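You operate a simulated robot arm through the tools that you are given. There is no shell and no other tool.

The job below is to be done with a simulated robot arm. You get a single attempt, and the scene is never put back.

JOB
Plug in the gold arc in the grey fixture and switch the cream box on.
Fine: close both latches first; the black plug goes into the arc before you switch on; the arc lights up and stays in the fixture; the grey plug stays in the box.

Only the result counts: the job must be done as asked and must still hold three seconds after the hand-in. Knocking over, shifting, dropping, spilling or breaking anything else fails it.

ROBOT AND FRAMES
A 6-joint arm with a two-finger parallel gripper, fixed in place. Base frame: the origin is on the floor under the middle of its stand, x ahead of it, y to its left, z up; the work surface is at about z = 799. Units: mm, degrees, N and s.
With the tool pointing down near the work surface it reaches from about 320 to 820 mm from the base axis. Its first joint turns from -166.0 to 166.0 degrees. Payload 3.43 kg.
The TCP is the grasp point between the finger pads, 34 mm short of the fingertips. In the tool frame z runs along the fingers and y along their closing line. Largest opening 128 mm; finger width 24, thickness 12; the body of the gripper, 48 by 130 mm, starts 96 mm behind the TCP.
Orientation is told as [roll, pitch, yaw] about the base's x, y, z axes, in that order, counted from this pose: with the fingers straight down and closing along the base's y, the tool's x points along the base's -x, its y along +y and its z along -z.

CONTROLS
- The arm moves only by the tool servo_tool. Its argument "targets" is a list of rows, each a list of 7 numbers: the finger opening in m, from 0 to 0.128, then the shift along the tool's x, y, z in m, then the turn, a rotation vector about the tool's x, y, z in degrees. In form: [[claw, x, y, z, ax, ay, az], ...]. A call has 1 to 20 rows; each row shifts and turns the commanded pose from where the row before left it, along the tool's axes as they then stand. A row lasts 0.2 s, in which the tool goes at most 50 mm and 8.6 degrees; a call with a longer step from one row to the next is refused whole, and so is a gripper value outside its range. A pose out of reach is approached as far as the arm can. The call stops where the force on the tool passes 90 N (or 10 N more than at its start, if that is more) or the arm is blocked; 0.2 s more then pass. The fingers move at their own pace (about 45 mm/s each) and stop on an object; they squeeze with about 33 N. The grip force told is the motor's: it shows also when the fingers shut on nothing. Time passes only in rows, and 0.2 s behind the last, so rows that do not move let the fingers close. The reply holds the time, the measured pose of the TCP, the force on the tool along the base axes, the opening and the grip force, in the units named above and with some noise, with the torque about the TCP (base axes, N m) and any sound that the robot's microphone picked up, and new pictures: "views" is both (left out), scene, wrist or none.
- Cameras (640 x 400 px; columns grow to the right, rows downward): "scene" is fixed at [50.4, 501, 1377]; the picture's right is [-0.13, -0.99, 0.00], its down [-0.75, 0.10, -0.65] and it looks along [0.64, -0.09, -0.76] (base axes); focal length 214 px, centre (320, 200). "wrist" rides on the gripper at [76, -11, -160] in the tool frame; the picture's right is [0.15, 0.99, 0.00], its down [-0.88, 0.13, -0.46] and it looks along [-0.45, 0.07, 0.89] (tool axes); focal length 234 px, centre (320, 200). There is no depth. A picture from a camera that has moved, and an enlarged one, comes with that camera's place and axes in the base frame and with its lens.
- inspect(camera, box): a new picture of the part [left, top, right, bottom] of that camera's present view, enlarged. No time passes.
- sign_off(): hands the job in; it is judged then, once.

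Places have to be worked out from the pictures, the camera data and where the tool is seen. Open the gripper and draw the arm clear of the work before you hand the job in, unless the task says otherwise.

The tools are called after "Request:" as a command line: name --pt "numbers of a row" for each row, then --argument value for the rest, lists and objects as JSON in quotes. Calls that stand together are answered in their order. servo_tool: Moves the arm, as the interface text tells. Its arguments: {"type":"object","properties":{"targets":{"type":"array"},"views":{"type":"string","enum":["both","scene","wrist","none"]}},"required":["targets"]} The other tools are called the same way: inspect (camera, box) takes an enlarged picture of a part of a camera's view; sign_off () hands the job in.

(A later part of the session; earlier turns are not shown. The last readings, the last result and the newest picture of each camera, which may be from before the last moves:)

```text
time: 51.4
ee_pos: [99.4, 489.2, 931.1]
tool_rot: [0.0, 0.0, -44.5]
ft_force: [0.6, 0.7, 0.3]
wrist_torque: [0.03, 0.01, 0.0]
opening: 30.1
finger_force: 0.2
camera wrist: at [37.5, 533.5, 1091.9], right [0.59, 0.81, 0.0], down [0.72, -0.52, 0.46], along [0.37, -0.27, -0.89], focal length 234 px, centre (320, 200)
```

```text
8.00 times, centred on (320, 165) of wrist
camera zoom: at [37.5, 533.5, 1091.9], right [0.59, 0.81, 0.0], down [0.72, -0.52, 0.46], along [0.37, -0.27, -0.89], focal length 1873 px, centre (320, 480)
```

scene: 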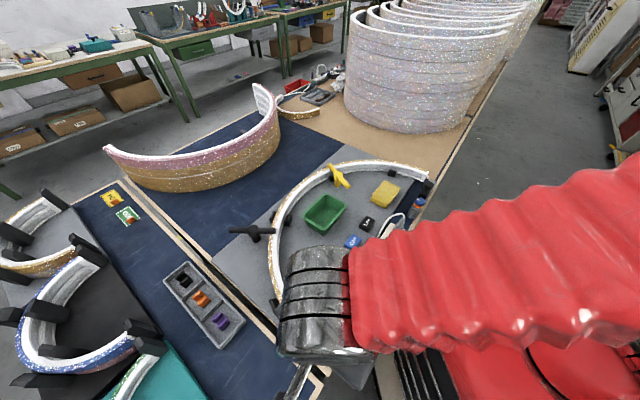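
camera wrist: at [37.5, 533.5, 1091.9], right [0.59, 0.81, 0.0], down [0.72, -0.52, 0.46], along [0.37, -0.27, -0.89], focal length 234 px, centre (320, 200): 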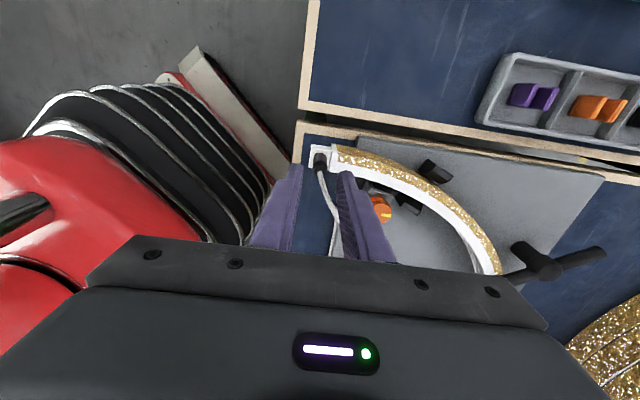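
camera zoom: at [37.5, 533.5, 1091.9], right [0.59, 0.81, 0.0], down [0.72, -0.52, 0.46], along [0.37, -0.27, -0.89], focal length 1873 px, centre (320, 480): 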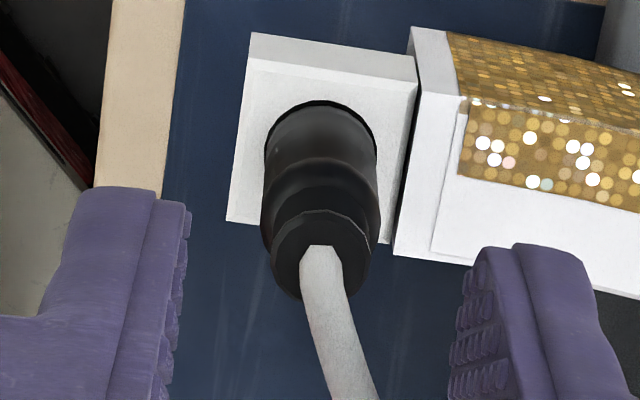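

The plug stands upright in the socket on its own, but it may still have a few millimetres to go. I'll close the fingers to about 8 mm so they straddle the cord, then press the plug's top rim with the fingertips to seat it fully.

Request:
servo_tool --pt "0.02 0 0.0003 0 0 0 0" --pt "0.008 0 0 0 0 0 0" --pt "0.008 0 0 0 0 0 0" --views "none"

Request:
inspect --camera "wrist" --box '[290, 135, 350, 215]'

```text
time: 52.2
ee_pos: [97.8, 490.6, 932.5]
tool_rot: [0.0, 0.1, -44.5]
ft_force: [-0.1, 0.4, 0.3]
wrist_torque: [0.01, 0.05, -0.01]
opening: 7.8
finger_force: 0.1
```

```text
5.00 times, centred on (320, 175) of wrist
camera zoom: at [37.5, 534.6, 1092.5], right [0.59, 0.81, 0.0], down [0.72, -0.52, 0.46], along [0.37, -0.27, -0.89], focal length 1171 px, centre (320, 325)
```

zoom: 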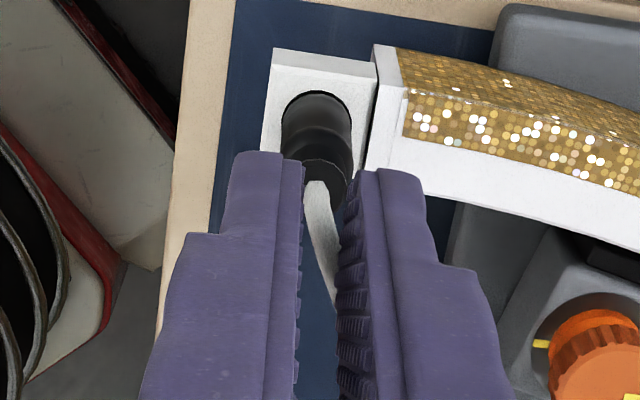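

The fingertips straddle the cord just above the plug's rim. I'll lower to make contact and press progressively.

Request:
servo_tool --pt "0.008 0 0 0.006 0 0 0" --pt "0.008 0 0 0.004 0 0 0" --pt "0.008 0 0 0.002 0 0 0" --views "none"

Request:
inspect --camera "wrist" --box '[290, 135, 350, 215]'

```text
time: 53.0
ee_pos: [97.8, 491.5, 920.5]
tool_rot: [0.0, 0.0, -44.5]
ft_force: [0.2, 0.2, -0.4]
wrist_torque: [0.0, -0.02, 0.01]
opening: 7.9
finger_force: 0.1
```

```text
5.00 times, centred on (320, 175) of wrist
camera zoom: at [36.9, 535.2, 1081.3], right [0.59, 0.81, 0.0], down [0.72, -0.52, 0.46], along [0.37, -0.27, -0.89], focal length 1171 px, centre (320, 325)
```

zoom: 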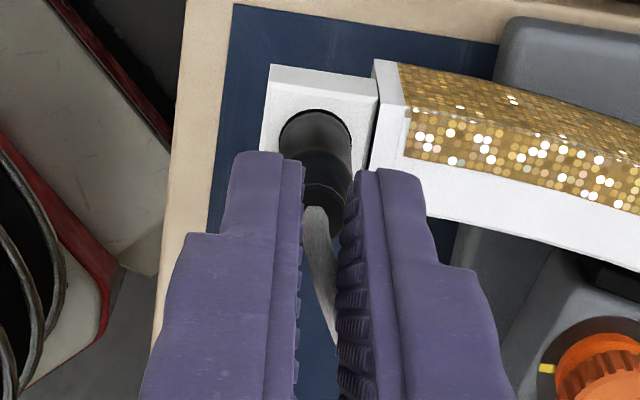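

Request:
servo_tool --pt "0.008 0 0 0.002 0 0 0" --pt "0.008 0 0 0.002 0 0 0" --pt "0.008 0 0 0 0 0 0" --views "none"

Request:
inspect --camera "wrist" --box '[290, 135, 350, 215]'

```text
time: 53.8
ee_pos: [98.2, 490.2, 916.7]
tool_rot: [0.1, 0.0, -44.5]
ft_force: [-0.4, 0.7, -0.8]
wrist_torque: [-0.02, 0.02, 0.0]
opening: 8.0
finger_force: 0.0
```

```text
5.00 times, centred on (320, 175) of wrist
camera zoom: at [37.1, 535.3, 1076.8], right [0.59, 0.81, 0.0], down [0.72, -0.52, 0.46], along [0.37, -0.27, -0.89], focal length 1171 px, centre (320, 325)
```

zoom: 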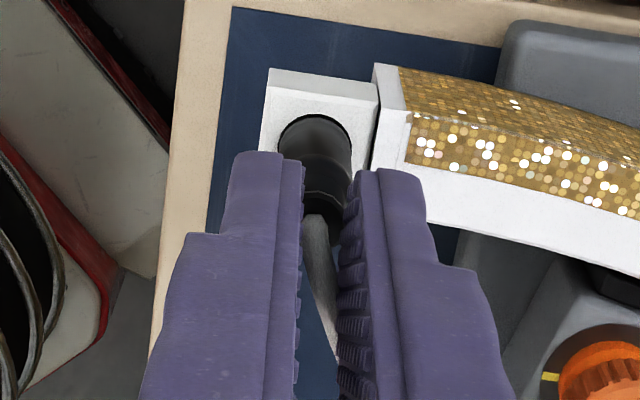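

The tips are at about 883 with no contact yet, so the rim is slightly lower. I'll keep going down in 1.5 mm steps.

Request:
servo_tool --pt "0.008 0 0 0.0015 0 0 0" --pt "0.008 0 0 0.0015 0 0 0" --pt "0.008 0 0 0 0 0 0" --views "none"

Request:
inspect --camera "wrist" --box '[290, 135, 350, 215]'

```text
time: 54.6
ee_pos: [97.8, 489.6, 913.5]
tool_rot: [0.1, 0.0, -44.4]
ft_force: [-0.4, 0.3, 0.7]
wrist_torque: [0.01, -0.02, 0.0]
opening: 7.8
finger_force: 0.1
```

```text
5.00 times, centred on (320, 175) of wrist
camera zoom: at [36.4, 535.0, 1073.7], right [0.59, 0.81, 0.0], down [0.72, -0.52, 0.46], along [0.37, -0.27, -0.89], focal length 1171 px, centre (320, 325)
```

zoom: 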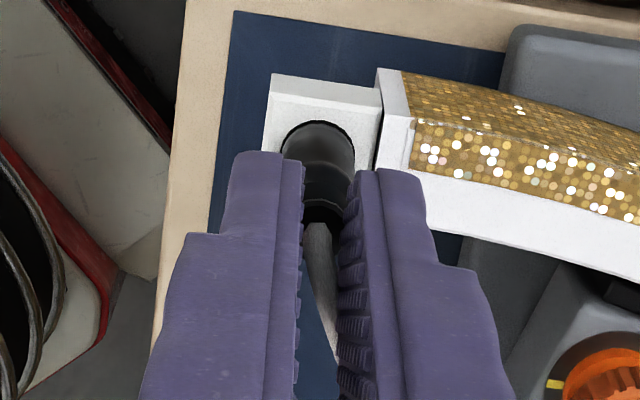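

Request:
servo_tool --pt "0.008 0 0 0.0015 0 0 0" --pt "0.008 0 0 0.0015 0 0 0" --pt "0.008 0 0 0 0 0 0" --views "none"

Request:
inspect --camera "wrist" --box '[290, 135, 350, 215]'

```text
time: 55.4
ee_pos: [97.8, 488.8, 911.3]
tool_rot: [0.0, 0.0, -44.6]
ft_force: [0.6, 0.3, 1.8]
wrist_torque: [-0.02, 0.03, 0.0]
opening: 8.0
finger_force: 0.1
```

```text
5.00 times, centred on (320, 175) of wrist
camera zoom: at [36.7, 534.7, 1071.6], right [0.59, 0.81, 0.0], down [0.72, -0.52, 0.46], along [0.37, -0.27, -0.89], focal length 1171 px, centre (320, 325)
```

zoom: 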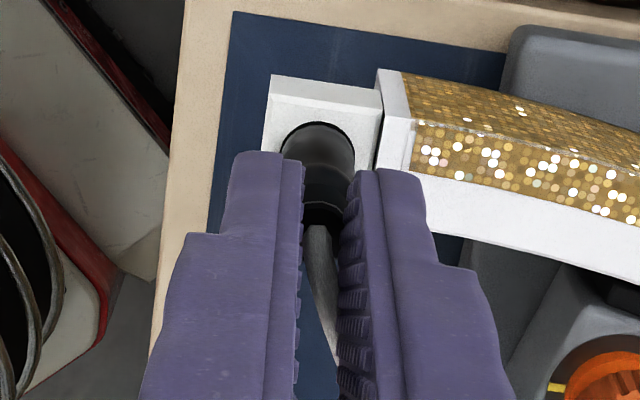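

A first hint of contact (1.8 N) appears at tip height 877. I'll press another 2 mm.

Request:
servo_tool --pt "0.008 0 0 0.001 0 0 0" --pt "0.008 0 0 0.001 0 0 0" --pt "0.008 0 0 0 0 0 0" --views "none"

Request:
inspect --camera "wrist" --box '[290, 135, 350, 215]'

```text
time: 56.2
ee_pos: [97.9, 490.3, 910.5]
tool_rot: [0.1, 0.1, -44.5]
ft_force: [-0.6, -11.1, 33.2]
wrist_torque: [-0.52, -0.12, -0.05]
opening: 7.8
finger_force: 0.0
```

```text
5.00 times, centred on (320, 175) of wrist
camera zoom: at [36.2, 534.7, 1070.7], right [0.59, 0.81, 0.0], down [0.72, -0.52, 0.46], along [0.37, -0.27, -0.89], focal length 1171 px, centre (320, 325)
```

zoom: 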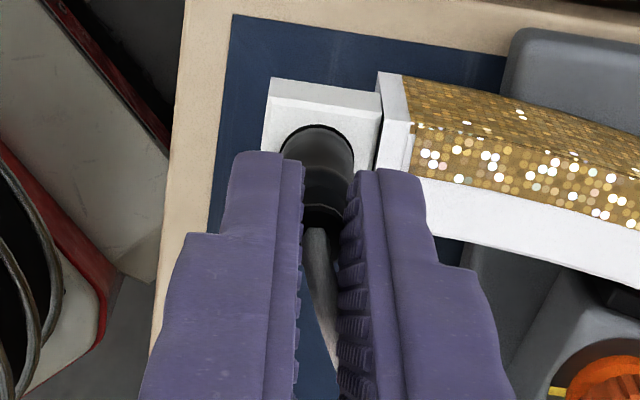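

The force jumped to 33 N within about a millimetre, so the plug is bottomed. Its rim at about 877 and its body bottom at about 839 match the socket top. I'll press once more briefly to confirm it no longer moves.

Request:
servo_tool --pt "0.008 0.0005 0.0005 0.0008 0 0 0" --pt "0.008 0 0 0 0 0 0" --views "none"

```text
time: 56.8
ee_pos: [97.9, 489.5, 910.3]
tool_rot: [0.2, 0.1, -44.5]
ft_force: [1.5, -21.2, 63.9]
wrist_torque: [-0.96, -0.27, -0.11]
opening: 8.1
finger_force: 0.0
```

At 64 N nothing moved, so the plug is fully seated. I'll back straight up, open the fingers and inspect.

Request:
servo_tool --pt "0.008 0 0 -0.004 0 0 0" --pt "0.012 0 0 -0.016 0 0 0" --pt "0.03 0 0 -0.03 0 0 0" --pt "0.04 0 0 -0.03 0 0 0" --views "both"

Request:
inspect --camera "wrist" --box '[270, 110, 370, 240]'

Request:
inspect --camera "wrist" --box '[300, 130, 340, 180]'

```text
time: 57.8
ee_pos: [97.9, 489.6, 988.0]
tool_rot: [0.1, 0.1, -44.5]
ft_force: [0.7, 0.9, -0.1]
wrist_torque: [0.0, -0.01, 0.05]
opening: 39.9
finger_force: 0.0
camera wrist: at [38.5, 535.7, 1147.7], right [0.59, 0.81, 0.0], down [0.72, -0.52, 0.46], along [0.37, -0.27, -0.89], focal length 234 px, centre (320, 200)
```

scene: 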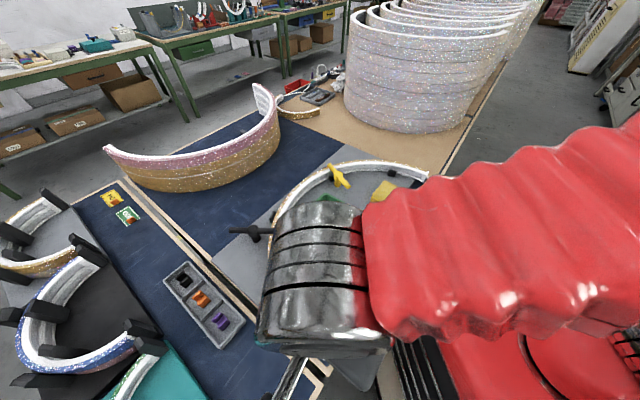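
wrist: 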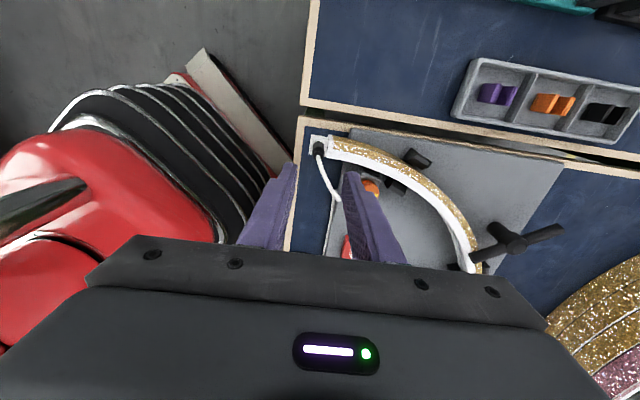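

```text
3.08 times, centred on (320, 175) of wrist
camera zoom: at [38.5, 535.7, 1147.7], right [0.59, 0.81, 0.0], down [0.72, -0.52, 0.46], along [0.37, -0.27, -0.89], focal length 720 px, centre (320, 277)
```

zoom: 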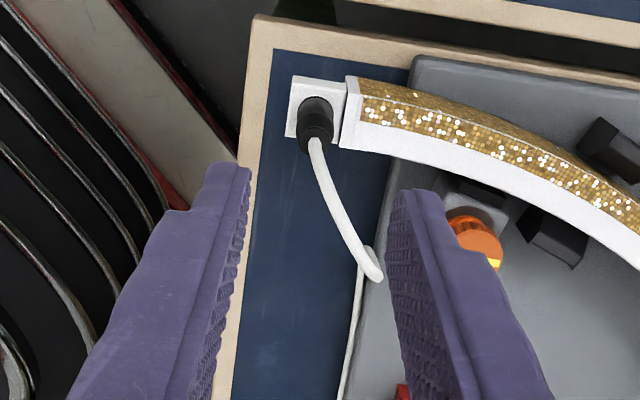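

```text
8.00 times, centred on (320, 155) of wrist
camera zoom: at [38.5, 535.7, 1147.7], right [0.59, 0.81, 0.0], down [0.72, -0.52, 0.46], along [0.37, -0.27, -0.89], focal length 1873 px, centre (320, 560)
```

zoom: 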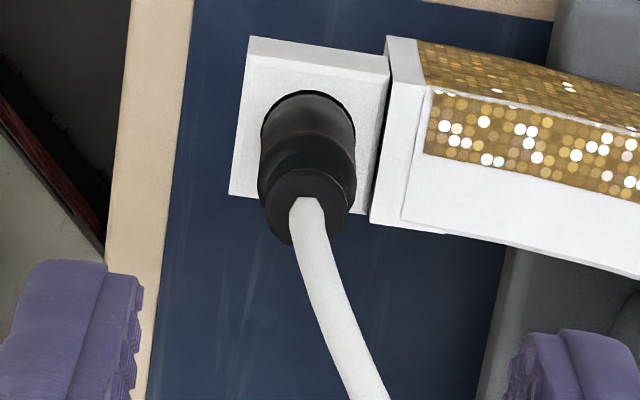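

The plug is fully seated with only the thin ring visible, and the cord is slack. Next I'll go back over the cream box, staying high, to study the switch and the cord's path.

Request:
servo_tool --pt "0.04 0 0 -0.03 0 0 0" --pt "0.04 -0.04 0 0 0 0 0" --pt "0.04 -0.04 0 0 0 0 0" --pt "0.04 -0.04 0 0 0 0 0" --pt "0.04 -0.04 0 0 0 0 0" --pt "0.04 -0.04 0 0 0 0 0" --pt "0.04 -0.04 0 0 0 0 0" --views "both"

Request:
inspect --camera "wrist" --box '[250, 110, 390, 250]'

Request:
inspect --camera "scene" --box '[260, 160, 440, 370]'

```text
time: 59.4
ee_pos: [269.5, 323.2, 1018.2]
tool_rot: [0.0, 0.1, -44.5]
ft_force: [0.0, 1.3, 0.2]
wrist_torque: [0.0, -0.01, -0.02]
opening: 39.8
finger_force: 0.0
camera wrist: at [208.4, 368.8, 1177.7], right [0.59, 0.81, 0.0], down [0.72, -0.52, 0.46], along [0.37, -0.27, -0.89], focal length 234 px, centre (320, 200)
```

scene: 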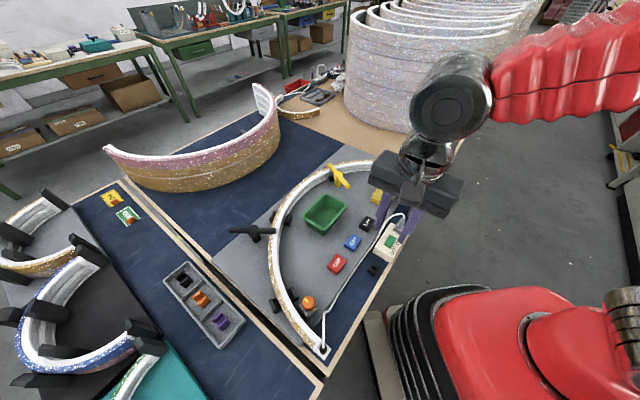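
wrist: 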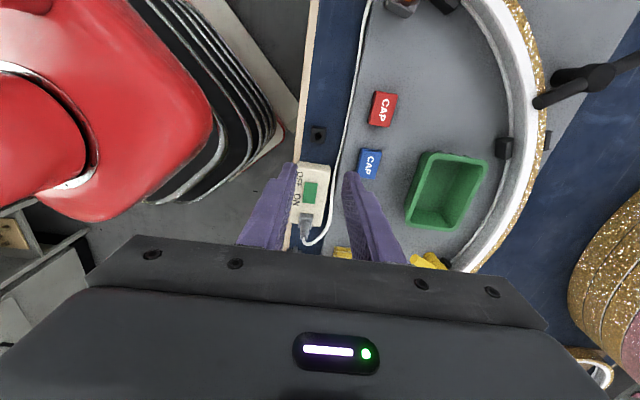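

```text
2.86 times, centred on (320, 180) of wrist
camera zoom: at [208.4, 368.8, 1177.7], right [0.59, 0.81, 0.0], down [0.72, -0.52, 0.46], along [0.37, -0.27, -0.89], focal length 669 px, centre (320, 257)
```

zoom: 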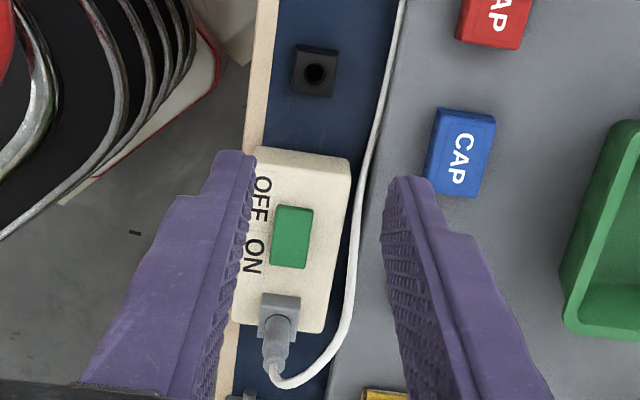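

```text
1.90 times, centred on (350, 265) of scene
camera zoom: at [50.4, 501.0, 1377.0], right [-0.13, -0.99, 0.0], down [-0.75, 0.1, -0.65], along [0.64, -0.09, -0.76], focal length 409 px, centre (263, 76)
```

zoom: 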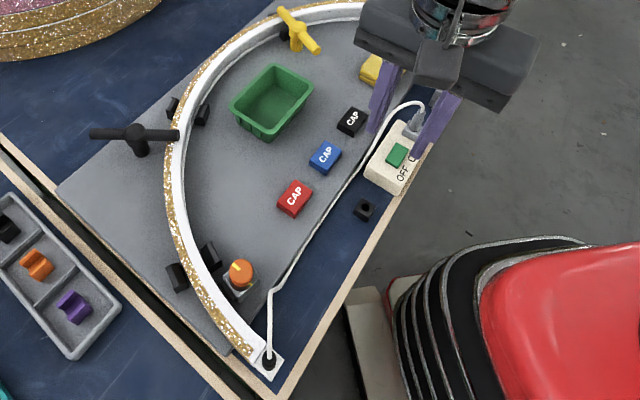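

The cord lies slack along the plate edge with both plugs in. I'll zoom in on the green switch to see how it works.

Request:
inspect --camera "wrist" --box '[290, 160, 340, 230]'

Request:
inspect --camera "scene" --box '[370, 220, 410, 265]'

```text
5.71 times, centred on (315, 195) of wrist
camera zoom: at [208.4, 368.8, 1177.7], right [0.59, 0.81, 0.0], down [0.72, -0.52, 0.46], along [0.37, -0.27, -0.89], focal length 1338 px, centre (349, 229)
```

zoom: 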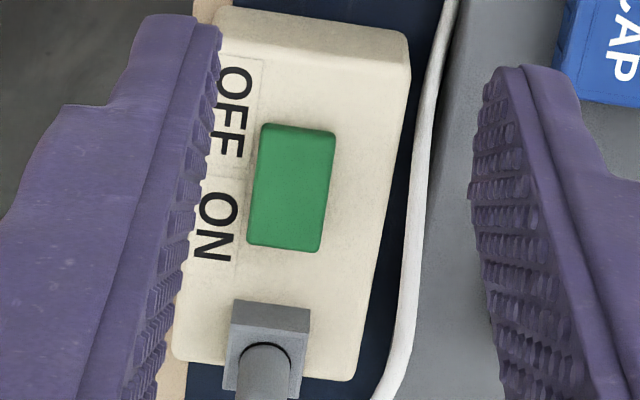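

```text
8.89 times, centred on (390, 242) of scene
camera zoom: at [50.4, 501.0, 1377.0], right [-0.13, -0.99, 0.0], down [-0.75, 0.1, -0.65], along [0.64, -0.09, -0.76], focal length 1907 px, centre (-302, -178)
```

zoom: 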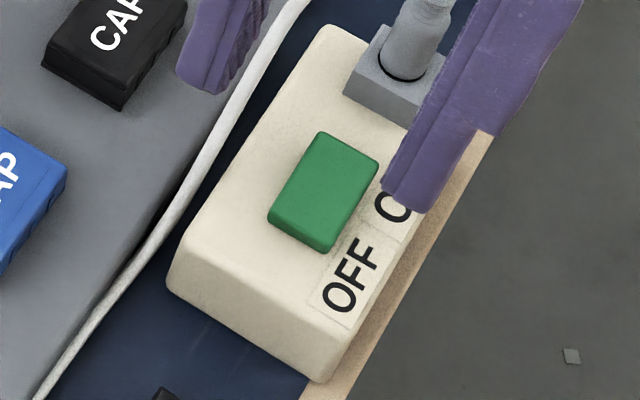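

It's a rocker: the ON end, nearest the grey plug, stands about 5 mm higher than the OFF end. I'll close the fingers and position them above the ON half at about (337, 256), clear of the grey plug.

Request:
servo_tool --pt "0.0 -0.0475 0 0 0 0 0" --pt "0.0 -0.0475 -0.0008 0 0 0 0" --pt "0.0 0 0 0.04 0 0 0" --pt "0.0 0 0 0 0 0 0" --views "both"

Request:
inspect --camera "wrist" --box '[260, 110, 380, 250]'

Request:
inspect --camera "scene" --box '[350, 190, 430, 280]'

```text
time: 60.4
ee_pos: [334.4, 253.2, 976.7]
tool_rot: [0.0, 0.0, -44.5]
ft_force: [0.7, -0.6, -0.7]
wrist_torque: [-0.04, 0.0, -0.01]
opening: 0.0
finger_force: 33.0
camera wrist: at [275.0, 298.3, 1137.1], right [0.59, 0.81, 0.0], down [0.72, -0.52, 0.46], along [0.37, -0.27, -0.89], focal length 234 px, centre (320, 200)
```

scene: 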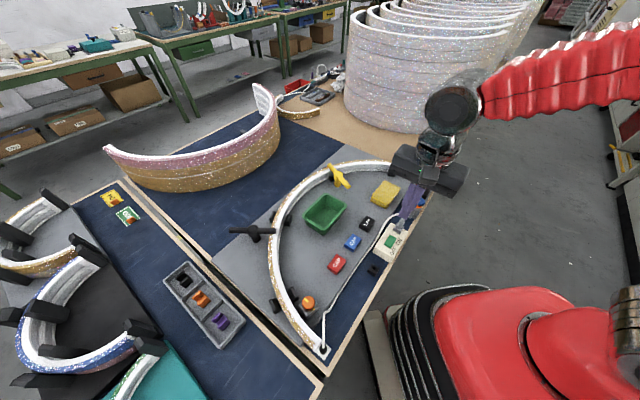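
wrist: 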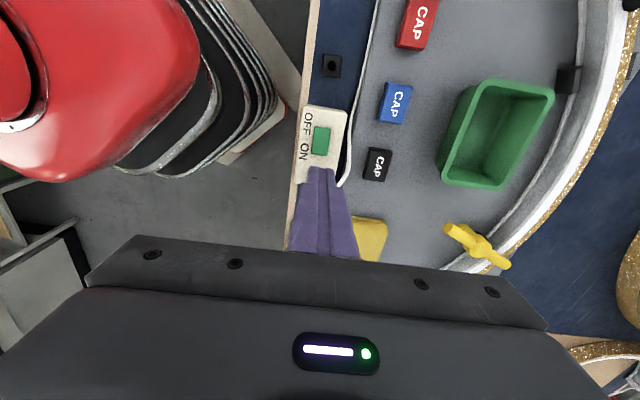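

```text
2.86 times, centred on (320, 180) of wrist
camera zoom: at [275.0, 298.3, 1137.1], right [0.59, 0.81, 0.0], down [0.72, -0.52, 0.46], along [0.37, -0.27, -0.89], focal length 669 px, centre (320, 257)
```

zoom: 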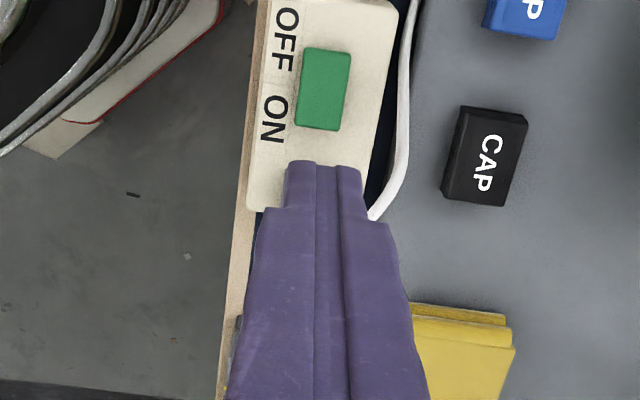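

```text
4.44 times, centred on (390, 235) of scene
camera zoom: at [50.4, 501.0, 1377.0], right [-0.13, -0.99, 0.0], down [-0.75, 0.1, -0.65], along [0.64, -0.09, -0.76], focal length 953 px, centre (9, 44)
```

zoom: 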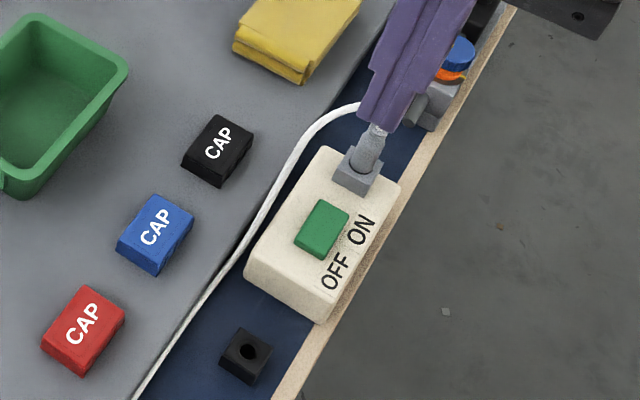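

The green rocker runs from tool x ≈ −9 (ON) to +25 (OFF), so I'll shift 7 mm toward the ON end. Then I'll go down to about 12 mm above it.

Request:
servo_tool --pt "0.0 -0.007 0.0003 0.02 0 0 0" --pt "0.0 0 0 0.03 0 0 0" --pt "0.0 0 0 0.025 0 0 0" --pt "0.0 0 0 0 0 0 0" --views "both"

Request:
inspect --camera "wrist" --box '[270, 110, 370, 220]'

Request:
inspect --camera "scene" --box '[355, 200, 425, 275]'

```text
time: 61.4
ee_pos: [338.7, 249.5, 903.2]
tool_rot: [0.0, 0.0, -44.5]
ft_force: [-0.5, 0.1, -1.0]
wrist_torque: [0.0, 0.04, -0.01]
opening: 0.0
finger_force: 32.6
camera wrist: at [277.4, 295.2, 1062.8], right [0.59, 0.81, 0.0], down [0.72, -0.52, 0.46], along [0.37, -0.27, -0.89], focal length 234 px, centre (320, 200)
```

scene: 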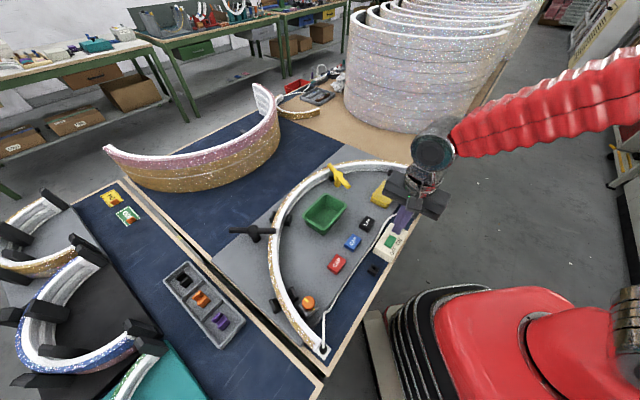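
wrist: 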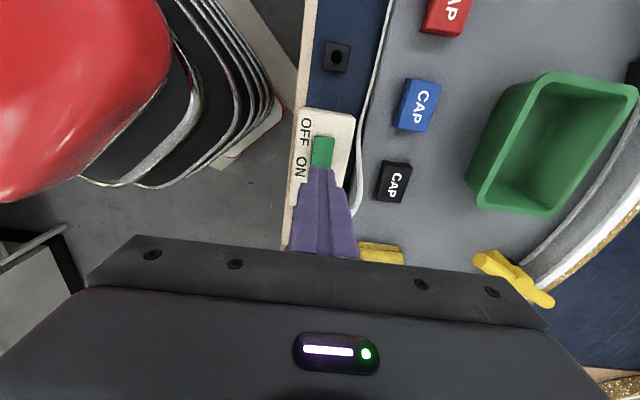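

```text
3.64 times, centred on (320, 165) of wrist
camera zoom: at [277.4, 295.2, 1062.8], right [0.59, 0.81, 0.0], down [0.72, -0.52, 0.46], along [0.37, -0.27, -0.89], focal length 852 px, centre (320, 327)
```

zoom: 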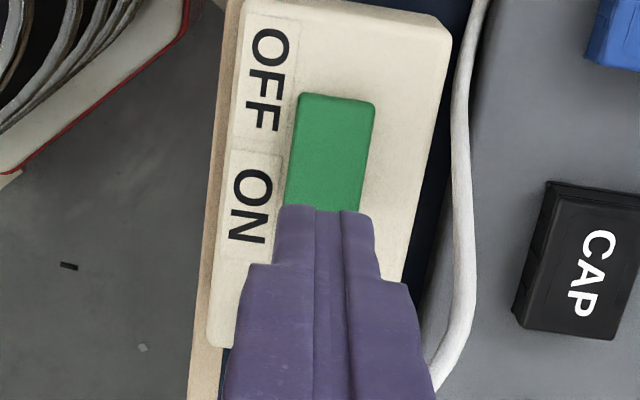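

```text
5.33 times, centred on (390, 238) of scene
camera zoom: at [50.4, 501.0, 1377.0], right [-0.13, -0.99, 0.0], down [-0.75, 0.1, -0.65], along [0.64, -0.09, -0.76], focal length 1144 px, centre (-53, 0)
```

zoom: 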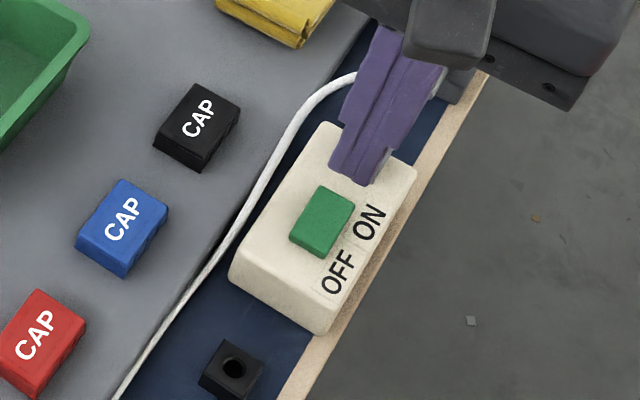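

The fingertip is wide compared with the rocker half. I'll tilt the tool 15° so the edge on the ON side is lowest, keeping clear of the grey plug, and then go down closer.

Request:
servo_tool --pt "0.0 0.0015 0 0 0 0 0" --pt "0.0 0 0 0 0 7.5 0" --pt "0.0 0 0 0 0 7.5 0" --pt "0.0 -0.0026 0 0.0097 0 0 0" --pt "0.0 0 0 0 0 0 0" --views "both"

Request:
inspect --camera "wrist" --box '[270, 110, 370, 220]'

Request:
inspect --camera "scene" --box '[355, 200, 425, 275]'

```text
time: 62.6
ee_pos: [339.8, 252.5, 891.4]
tool_rot: [0.1, 15.1, -44.5]
ft_force: [0.3, -0.3, -0.1]
wrist_torque: [0.0, 0.01, -0.01]
opening: 0.0
finger_force: 32.3
camera wrist: at [310.6, 266.4, 1066.1], right [0.59, 0.8, 0.04], down [0.78, -0.59, 0.21], along [0.19, -0.1, -0.98], focal length 234 px, centre (320, 200)
```

scene: 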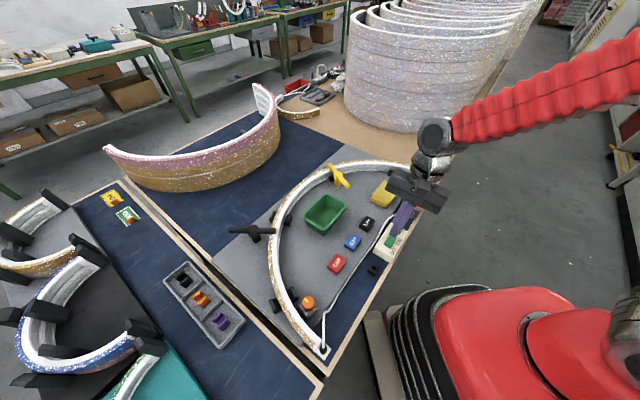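
wrist: 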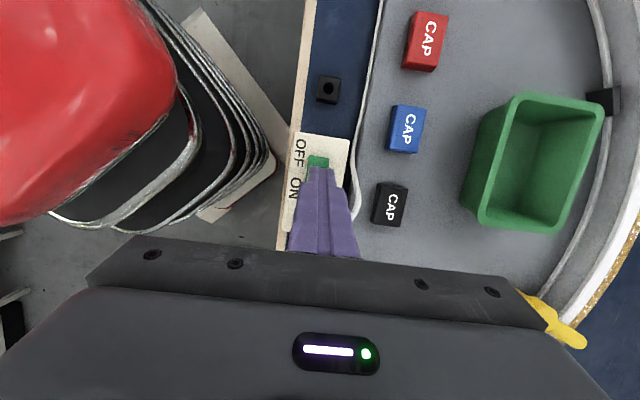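

```text
3.64 times, centred on (320, 165) of wrist
camera zoom: at [310.6, 266.4, 1066.1], right [0.59, 0.8, 0.04], down [0.78, -0.59, 0.21], along [0.19, -0.1, -0.98], focal length 852 px, centre (320, 327)
```

zoom: 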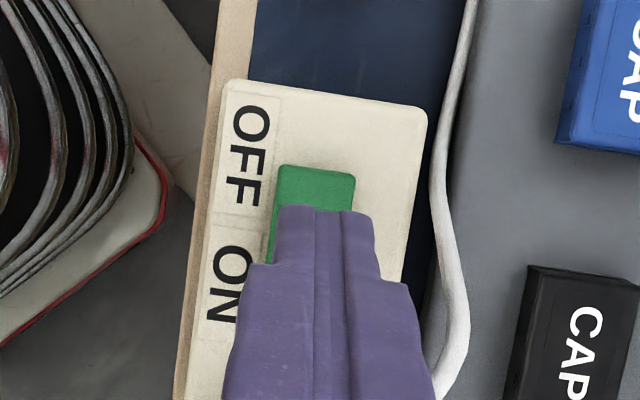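

```text
5.33 times, centred on (390, 238) of scene
camera zoom: at [50.4, 501.0, 1377.0], right [-0.13, -0.99, 0.0], down [-0.75, 0.1, -0.65], along [0.64, -0.09, -0.76], focal length 1144 px, centre (-53, 0)
```

zoom: 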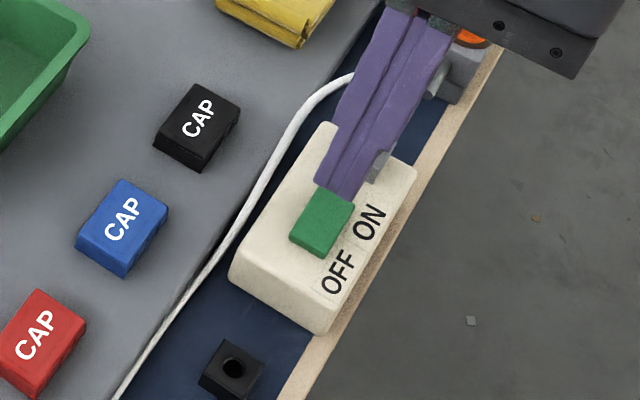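

The lower edge is above the ON half and about 10 mm clear of the grey plug. I'll go straight down in small steps, watching force and sound.

Request:
servo_tool --pt "0.0 -0.0005 0 0.0019 0 0 0" --pt "0.0 -0.0005 0 0.0019 0 0 0" --pt "0.0 0 0 0 0 0 0" --views "none"

Request:
servo_tool --pt "0.0 -0.0005 0 0.0019 0 0 0" --pt "0.0 0 0 0 0 0 0" --views "none"

```text
time: 63.4
ee_pos: [340.4, 252.1, 887.4]
tool_rot: [0.0, 15.1, -44.4]
ft_force: [0.8, 0.3, 0.2]
wrist_torque: [0.02, 0.04, -0.03]
opening: 0.0
finger_force: 32.5
```

```text
time: 64.0
ee_pos: [340.9, 250.2, 887.2]
tool_rot: [0.0, 15.0, -44.6]
ft_force: [-0.1, -0.5, 0.3]
wrist_torque: [0.03, 0.01, -0.01]
opening: 0.0
finger_force: 33.4
```

No contact yet at TCP z ≈ 886. I'll keep going down in 2 mm steps.

Request:
servo_tool --pt "0.0 -0.0005 0 0.0019 0 0 0" --pt "0.0 0 0 0 0 0 0" --views "none"

Request:
servo_tool --pt "0.0 -0.0005 0 0.0019 0 0 0" --pt "0.0 0 0 0 0 0 0" --views "wrist"

Request:
inspect --camera "scene" --box '[365, 210, 415, 265]'

```text
time: 64.6
ee_pos: [340.0, 249.4, 884.3]
tool_rot: [0.0, 15.0, -44.5]
ft_force: [0.7, -0.2, 0.1]
wrist_torque: [0.01, -0.01, 0.01]
opening: 0.1
finger_force: 32.6
```

```text
time: 65.2
ee_pos: [342.1, 251.6, 881.3]
tool_rot: [0.1, 15.0, -44.4]
ft_force: [-0.4, 0.6, 0.3]
wrist_torque: [-0.01, 0.01, -0.01]
opening: 0.0
finger_force: 32.7
camera wrist: at [311.2, 265.4, 1056.3], right [0.59, 0.8, 0.04], down [0.78, -0.59, 0.21], along [0.19, -0.1, -0.98], focal length 234 px, centre (320, 200)
```

wrist: 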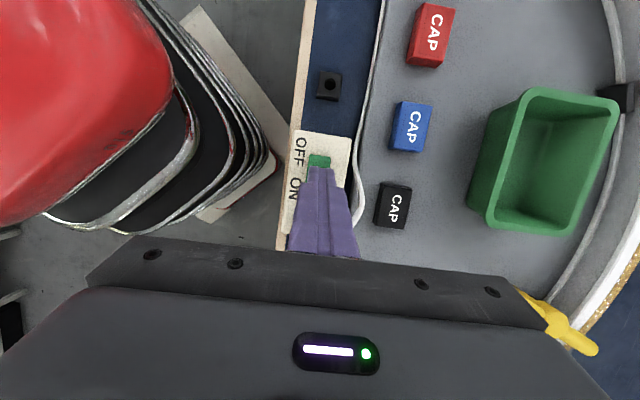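

```text
7.27 times, centred on (390, 238) of scene
camera zoom: at [50.4, 501.0, 1377.0], right [-0.13, -0.99, 0.0], down [-0.75, 0.1, -0.65], along [0.64, -0.09, -0.76], focal length 1560 px, centre (-189, -73)
```

zoom: 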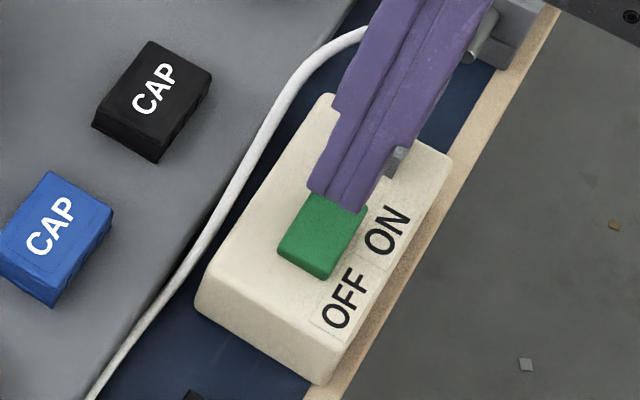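

Two-view geometry puts the rocker's top at about z 830–835, so contact should come near TCP z ≈ 870. I'll continue down in steps.

Request:
servo_tool --pt "0.0 -0.0008 0 0.0029 0 0 0" --pt "0.0 -0.0005 0 0.0019 0 0 0" --pt "0.0 0 0 0 0 0 0" --views "none"

Request:
servo_tool --pt "0.0 -0.0005 0 0.0019 0 0 0" --pt "0.0 0 0 0 0 0 0" --views "none"

```text
time: 66.0
ee_pos: [341.6, 250.9, 877.7]
tool_rot: [0.0, 15.0, -44.4]
ft_force: [0.0, -0.7, -0.1]
wrist_torque: [0.01, -0.01, 0.03]
opening: 0.0
finger_force: 33.1
```

```text
time: 66.6
ee_pos: [341.0, 251.8, 875.4]
tool_rot: [0.0, 15.1, -44.5]
ft_force: [0.8, 0.1, -0.4]
wrist_torque: [0.0, 0.0, -0.02]
opening: 0.3
finger_force: 32.8
```

Still free at TCP 875, with the edge at about 840. I'll keep going in 2 mm steps.

Request:
servo_tool --pt "0.0 -0.0005 0 0.0019 0 0 0" --pt "0.0 0 0 0 0 0 0" --views "none"

Request:
servo_tool --pt "0.0 -0.0005 0 0.0019 0 0 0" --pt "0.0 0 0 0 0 0 0" --views "none"

Request:
inspect --camera "scene" --box '[365, 210, 415, 265]'

```text
time: 67.2
ee_pos: [342.0, 250.5, 873.6]
tool_rot: [0.0, 15.1, -44.5]
ft_force: [0.5, -0.3, 0.6]
wrist_torque: [0.04, 0.02, 0.04]
opening: 0.1
finger_force: 32.8
```

```text
time: 67.8
ee_pos: [341.1, 251.3, 872.5]
tool_rot: [0.0, 15.0, -44.5]
ft_force: [-0.4, -1.2, -0.8]
wrist_torque: [0.05, 0.02, 0.02]
opening: 0.0
finger_force: 33.7
```

```text
7.27 times, centred on (390, 238) of scene
camera zoom: at [50.4, 501.0, 1377.0], right [-0.13, -0.99, 0.0], down [-0.75, 0.1, -0.65], along [0.64, -0.09, -0.76], focal length 1560 px, centre (-189, -73)
```

zoom: 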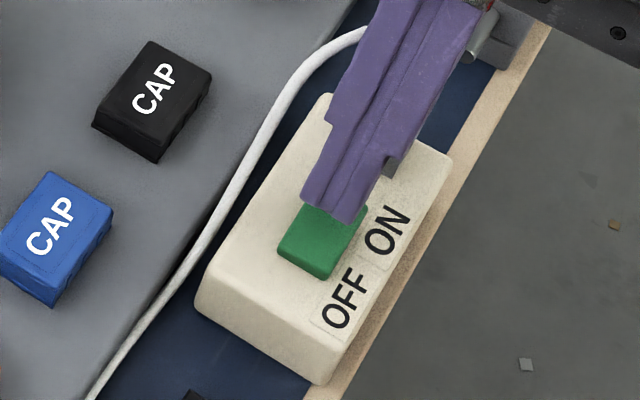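

Request:
servo_tool --pt "0.0 -0.0005 0 0.0019 0 0 0" --pt "0.0 0 0 0 0 0 0" --views "none"

Request:
servo_tool --pt "0.0 -0.0005 0 0.0019 0 0 0" --pt "0.0 0 0 0 0 0 0" --views "wrist"

Request:
inspect --camera "scene" --box '[365, 210, 415, 265]'

```text
time: 68.4
ee_pos: [342.8, 251.0, 869.1]
tool_rot: [0.0, 15.0, -44.5]
ft_force: [0.4, -0.2, -0.1]
wrist_torque: [0.07, 0.02, -0.01]
opening: 0.0
finger_force: 33.1
```

```text
time: 69.0
ee_pos: [341.2, 250.6, 867.5]
tool_rot: [0.1, 15.0, -44.5]
ft_force: [0.3, 0.7, -0.1]
wrist_torque: [0.02, 0.02, 0.0]
opening: 0.1
finger_force: 32.9
camera wrist: at [311.5, 265.1, 1042.0], right [0.59, 0.8, 0.04], down [0.78, -0.59, 0.21], along [0.19, -0.1, -0.98], focal length 234 px, centre (320, 200)
```

wrist: 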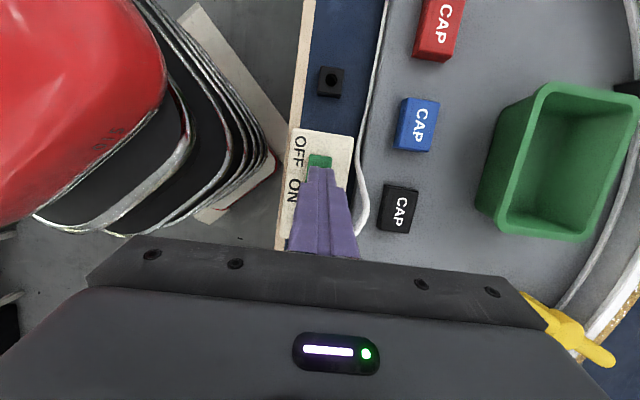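

```text
7.27 times, centred on (390, 238) of scene
camera zoom: at [50.4, 501.0, 1377.0], right [-0.13, -0.99, 0.0], down [-0.75, 0.1, -0.65], along [0.64, -0.09, -0.76], focal length 1560 px, centre (-189, -73)
```

zoom: 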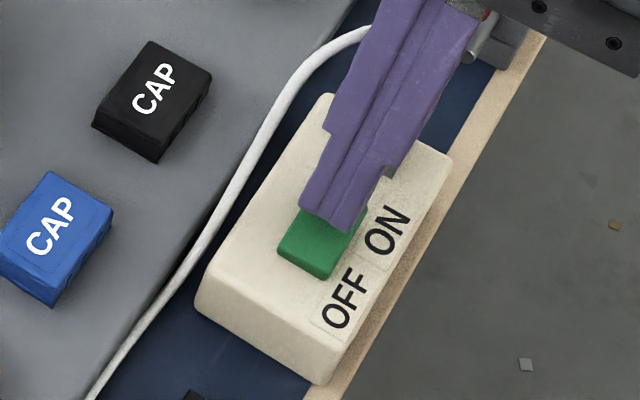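

Request:
servo_tool --pt "0.0 -0.0005 0 0.0019 0 0 0" --pt "0.0 0 0 0 0 0 0" --views "none"

Request:
servo_tool --pt "0.0 -0.0005 0 0.0019 0 0 0" --pt "0.0 0 0 0 0 0 0" --views "none"

```text
time: 69.6
ee_pos: [341.1, 249.9, 865.6]
tool_rot: [0.0, 15.0, -44.5]
ft_force: [-0.5, -0.8, -0.1]
wrist_torque: [0.01, 0.0, 0.0]
opening: 0.1
finger_force: 32.9
```

```text
time: 70.2
ee_pos: [340.7, 251.3, 863.4]
tool_rot: [-0.1, 15.0, -44.4]
ft_force: [-0.2, -0.1, 0.1]
wrist_torque: [0.0, -0.02, 0.01]
opening: 0.0
finger_force: 32.8
```

Still no contact at TCP 863, with the edge at about 828. I'll look closely before going further.

Request:
inspect --camera "scene" --box '[375, 225, 405, 255]'

Request:
inspect --camera "wrist" --box '[290, 140, 350, 220]'

```text
13.33 times, centred on (390, 240) of scene
camera zoom: at [50.4, 501.0, 1377.0], right [-0.13, -0.99, 0.0], down [-0.75, 0.1, -0.65], along [0.64, -0.09, -0.76], focal length 2860 px, centre (-613, -333)
```

zoom: 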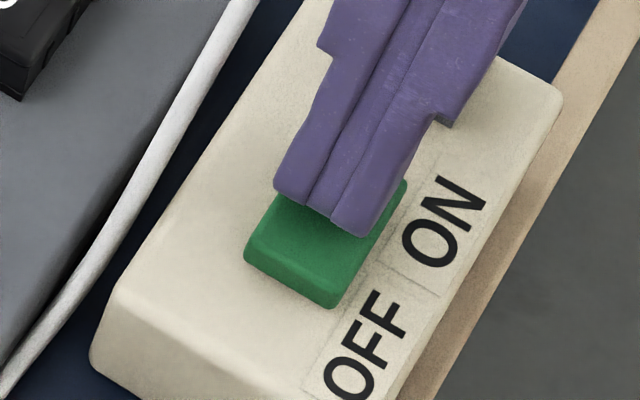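

```text
5.00 times, centred on (320, 180) of wrist
camera zoom: at [311.4, 265.5, 1037.8], right [0.59, 0.8, 0.04], down [0.78, -0.59, 0.21], along [0.19, -0.1, -0.98], focal length 1171 px, centre (320, 300)
```

zoom: 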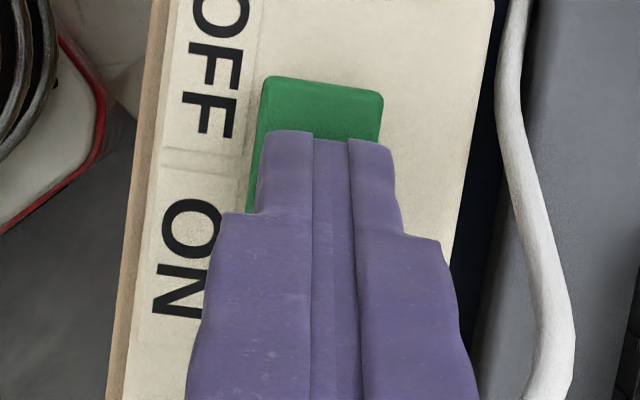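

Request:
servo_tool --pt "0.0 -0.0005 0 0.0019 0 0 0" --pt "0.0 0 0 0 0 0 0" --views "none"

Request:
servo_tool --pt "0.0 -0.0005 0 0.0019 0 0 0" --pt "0.0 0 0 0 0 0 0" --views "none"

```text
time: 70.8
ee_pos: [342.0, 251.1, 861.8]
tool_rot: [-0.1, 14.9, -44.5]
ft_force: [-1.4, -2.1, 7.1]
wrist_torque: [-0.08, 0.07, -0.03]
opening: 0.0
finger_force: 32.3
```

```text
time: 71.4
ee_pos: [342.8, 252.5, 861.2]
tool_rot: [0.4, 14.8, -44.5]
ft_force: [6.9, -13.3, 45.2]
wrist_torque: [-0.54, -0.33, -0.19]
opening: 0.1
finger_force: 33.0
```

The force went from 7 N to 45 N within a millimetre. I'll look at what the fingertip is touching before pressing more.

Request:
inspect --camera "scene" --box '[375, 225, 405, 255]'

Request:
inspect --camera "wrist" --box '[290, 140, 350, 220]'

Request:
inspect --camera "scene" --box '[260, 160, 440, 370]'

```text
13.33 times, centred on (390, 240) of scene
camera zoom: at [50.4, 501.0, 1377.0], right [-0.13, -0.99, 0.0], down [-0.75, 0.1, -0.65], along [0.64, -0.09, -0.76], focal length 2860 px, centre (-613, -333)
```

zoom: 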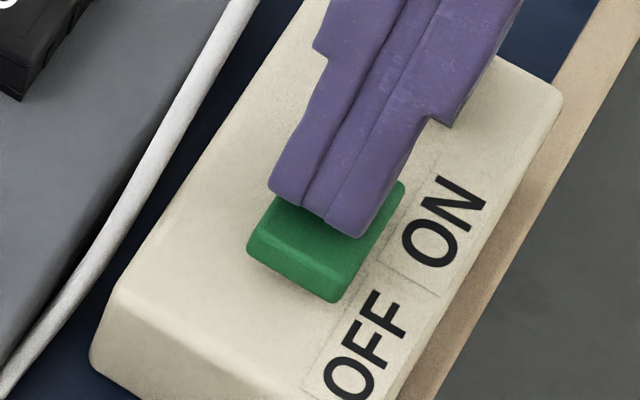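

```text
5.00 times, centred on (320, 180) of wrist
camera zoom: at [311.4, 265.4, 1035.9], right [0.59, 0.8, 0.04], down [0.78, -0.59, 0.21], along [0.2, -0.09, -0.98], focal length 1171 px, centre (320, 300)
```

zoom: 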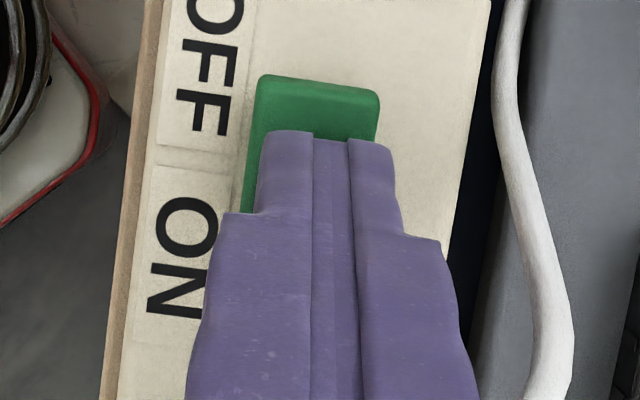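

```text
1.90 times, centred on (350, 265) of scene
camera zoom: at [50.4, 501.0, 1377.0], right [-0.13, -0.99, 0.0], down [-0.75, 0.1, -0.65], along [0.64, -0.09, -0.76], focal length 409 px, centre (263, 76)
```

zoom: 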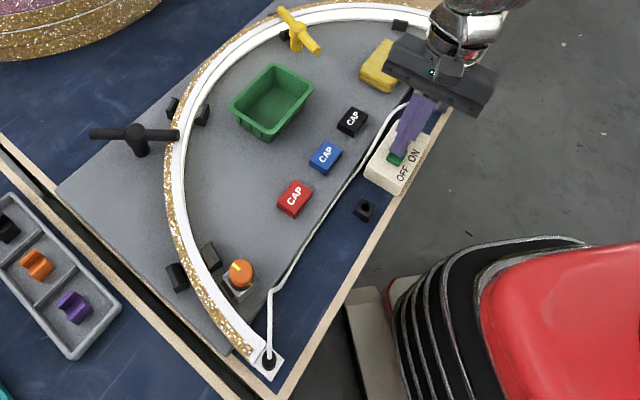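

The rocker's OFF end now looks raised, and its shading has changed, so it may already have tipped, with 45 N being its end stop. I'll back off upward and look.

Request:
servo_tool --pt "0.0 0.0013 0 -0.0048 0 0 0" --pt "0.0 0.0065 0 -0.0242 0 0 0" --pt "0.0 0.0065 0 -0.0242 0 0 0" --pt "0.0 0.0078 0 -0.029 0 0 0" --views "both"

Request:
inspect --camera "scene" --box '[370, 220, 410, 265]'

Request:
inspect --camera "scene" --box '[240, 150, 440, 370]'

Request:
inspect --camera "wrist" --box '[270, 110, 370, 220]'

```text
time: 72.4
ee_pos: [340.4, 250.2, 946.5]
tool_rot: [-0.1, 15.0, -44.5]
ft_force: [-0.7, 0.6, -0.2]
wrist_torque: [0.01, -0.02, 0.01]
opening: 0.0
finger_force: 33.0
camera wrist: at [310.7, 265.5, 1121.3], right [0.59, 0.8, 0.04], down [0.78, -0.59, 0.21], along [0.19, -0.1, -0.98], focal length 234 px, centre (320, 200)
```

scene: 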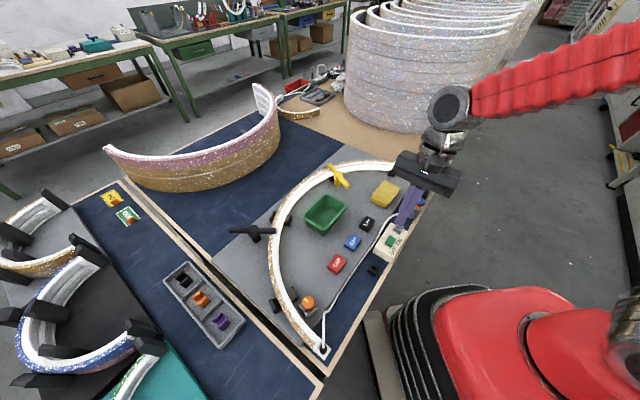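
wrist: 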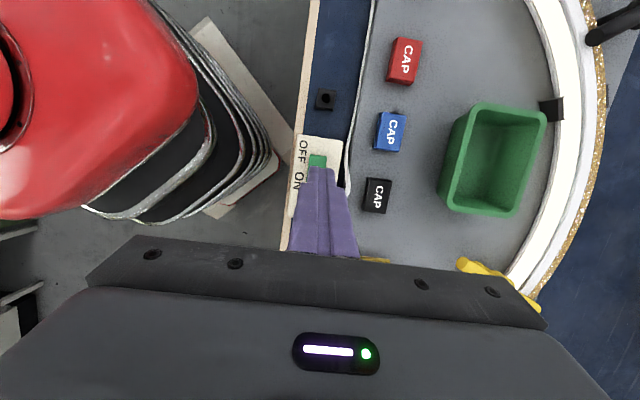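

```text
8.89 times, centred on (390, 242) of scene
camera zoom: at [50.4, 501.0, 1377.0], right [-0.13, -0.99, 0.0], down [-0.75, 0.1, -0.65], along [0.64, -0.09, -0.76], focal length 1907 px, centre (-302, -178)
```

zoom: 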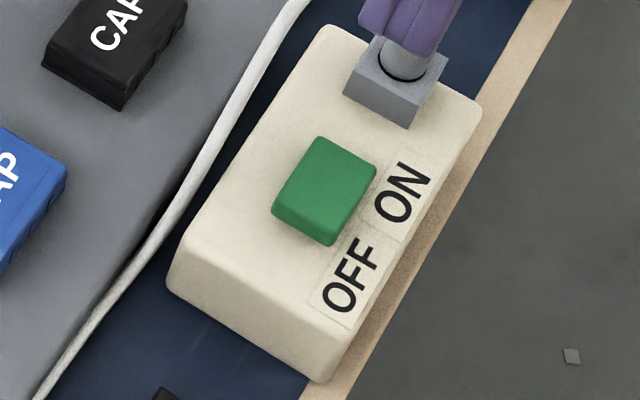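

```text
1.82 times, centred on (340, 260) of scene
camera zoom: at [50.4, 501.0, 1377.0], right [-0.13, -0.99, 0.0], down [-0.75, 0.1, -0.65], along [0.64, -0.09, -0.76], focal length 390 px, centre (284, 91)
```

zoom: 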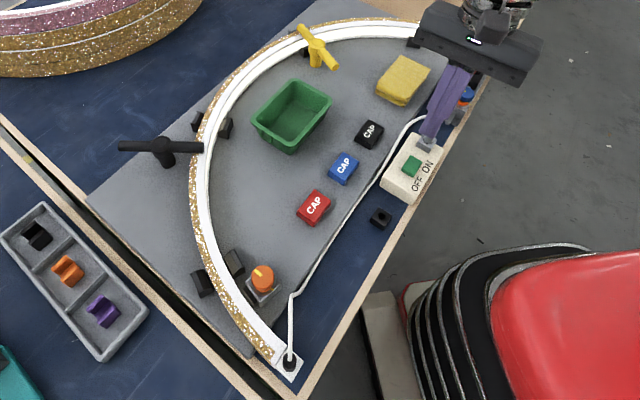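

```text
3.64 times, centred on (320, 165) of wrist
camera zoom: at [310.7, 265.5, 1121.3], right [0.59, 0.8, 0.04], down [0.78, -0.59, 0.21], along [0.19, -0.1, -0.98], focal length 852 px, centre (320, 327)
```

zoom: 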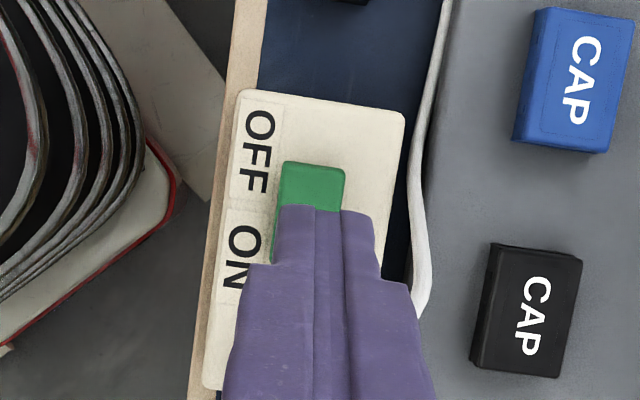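

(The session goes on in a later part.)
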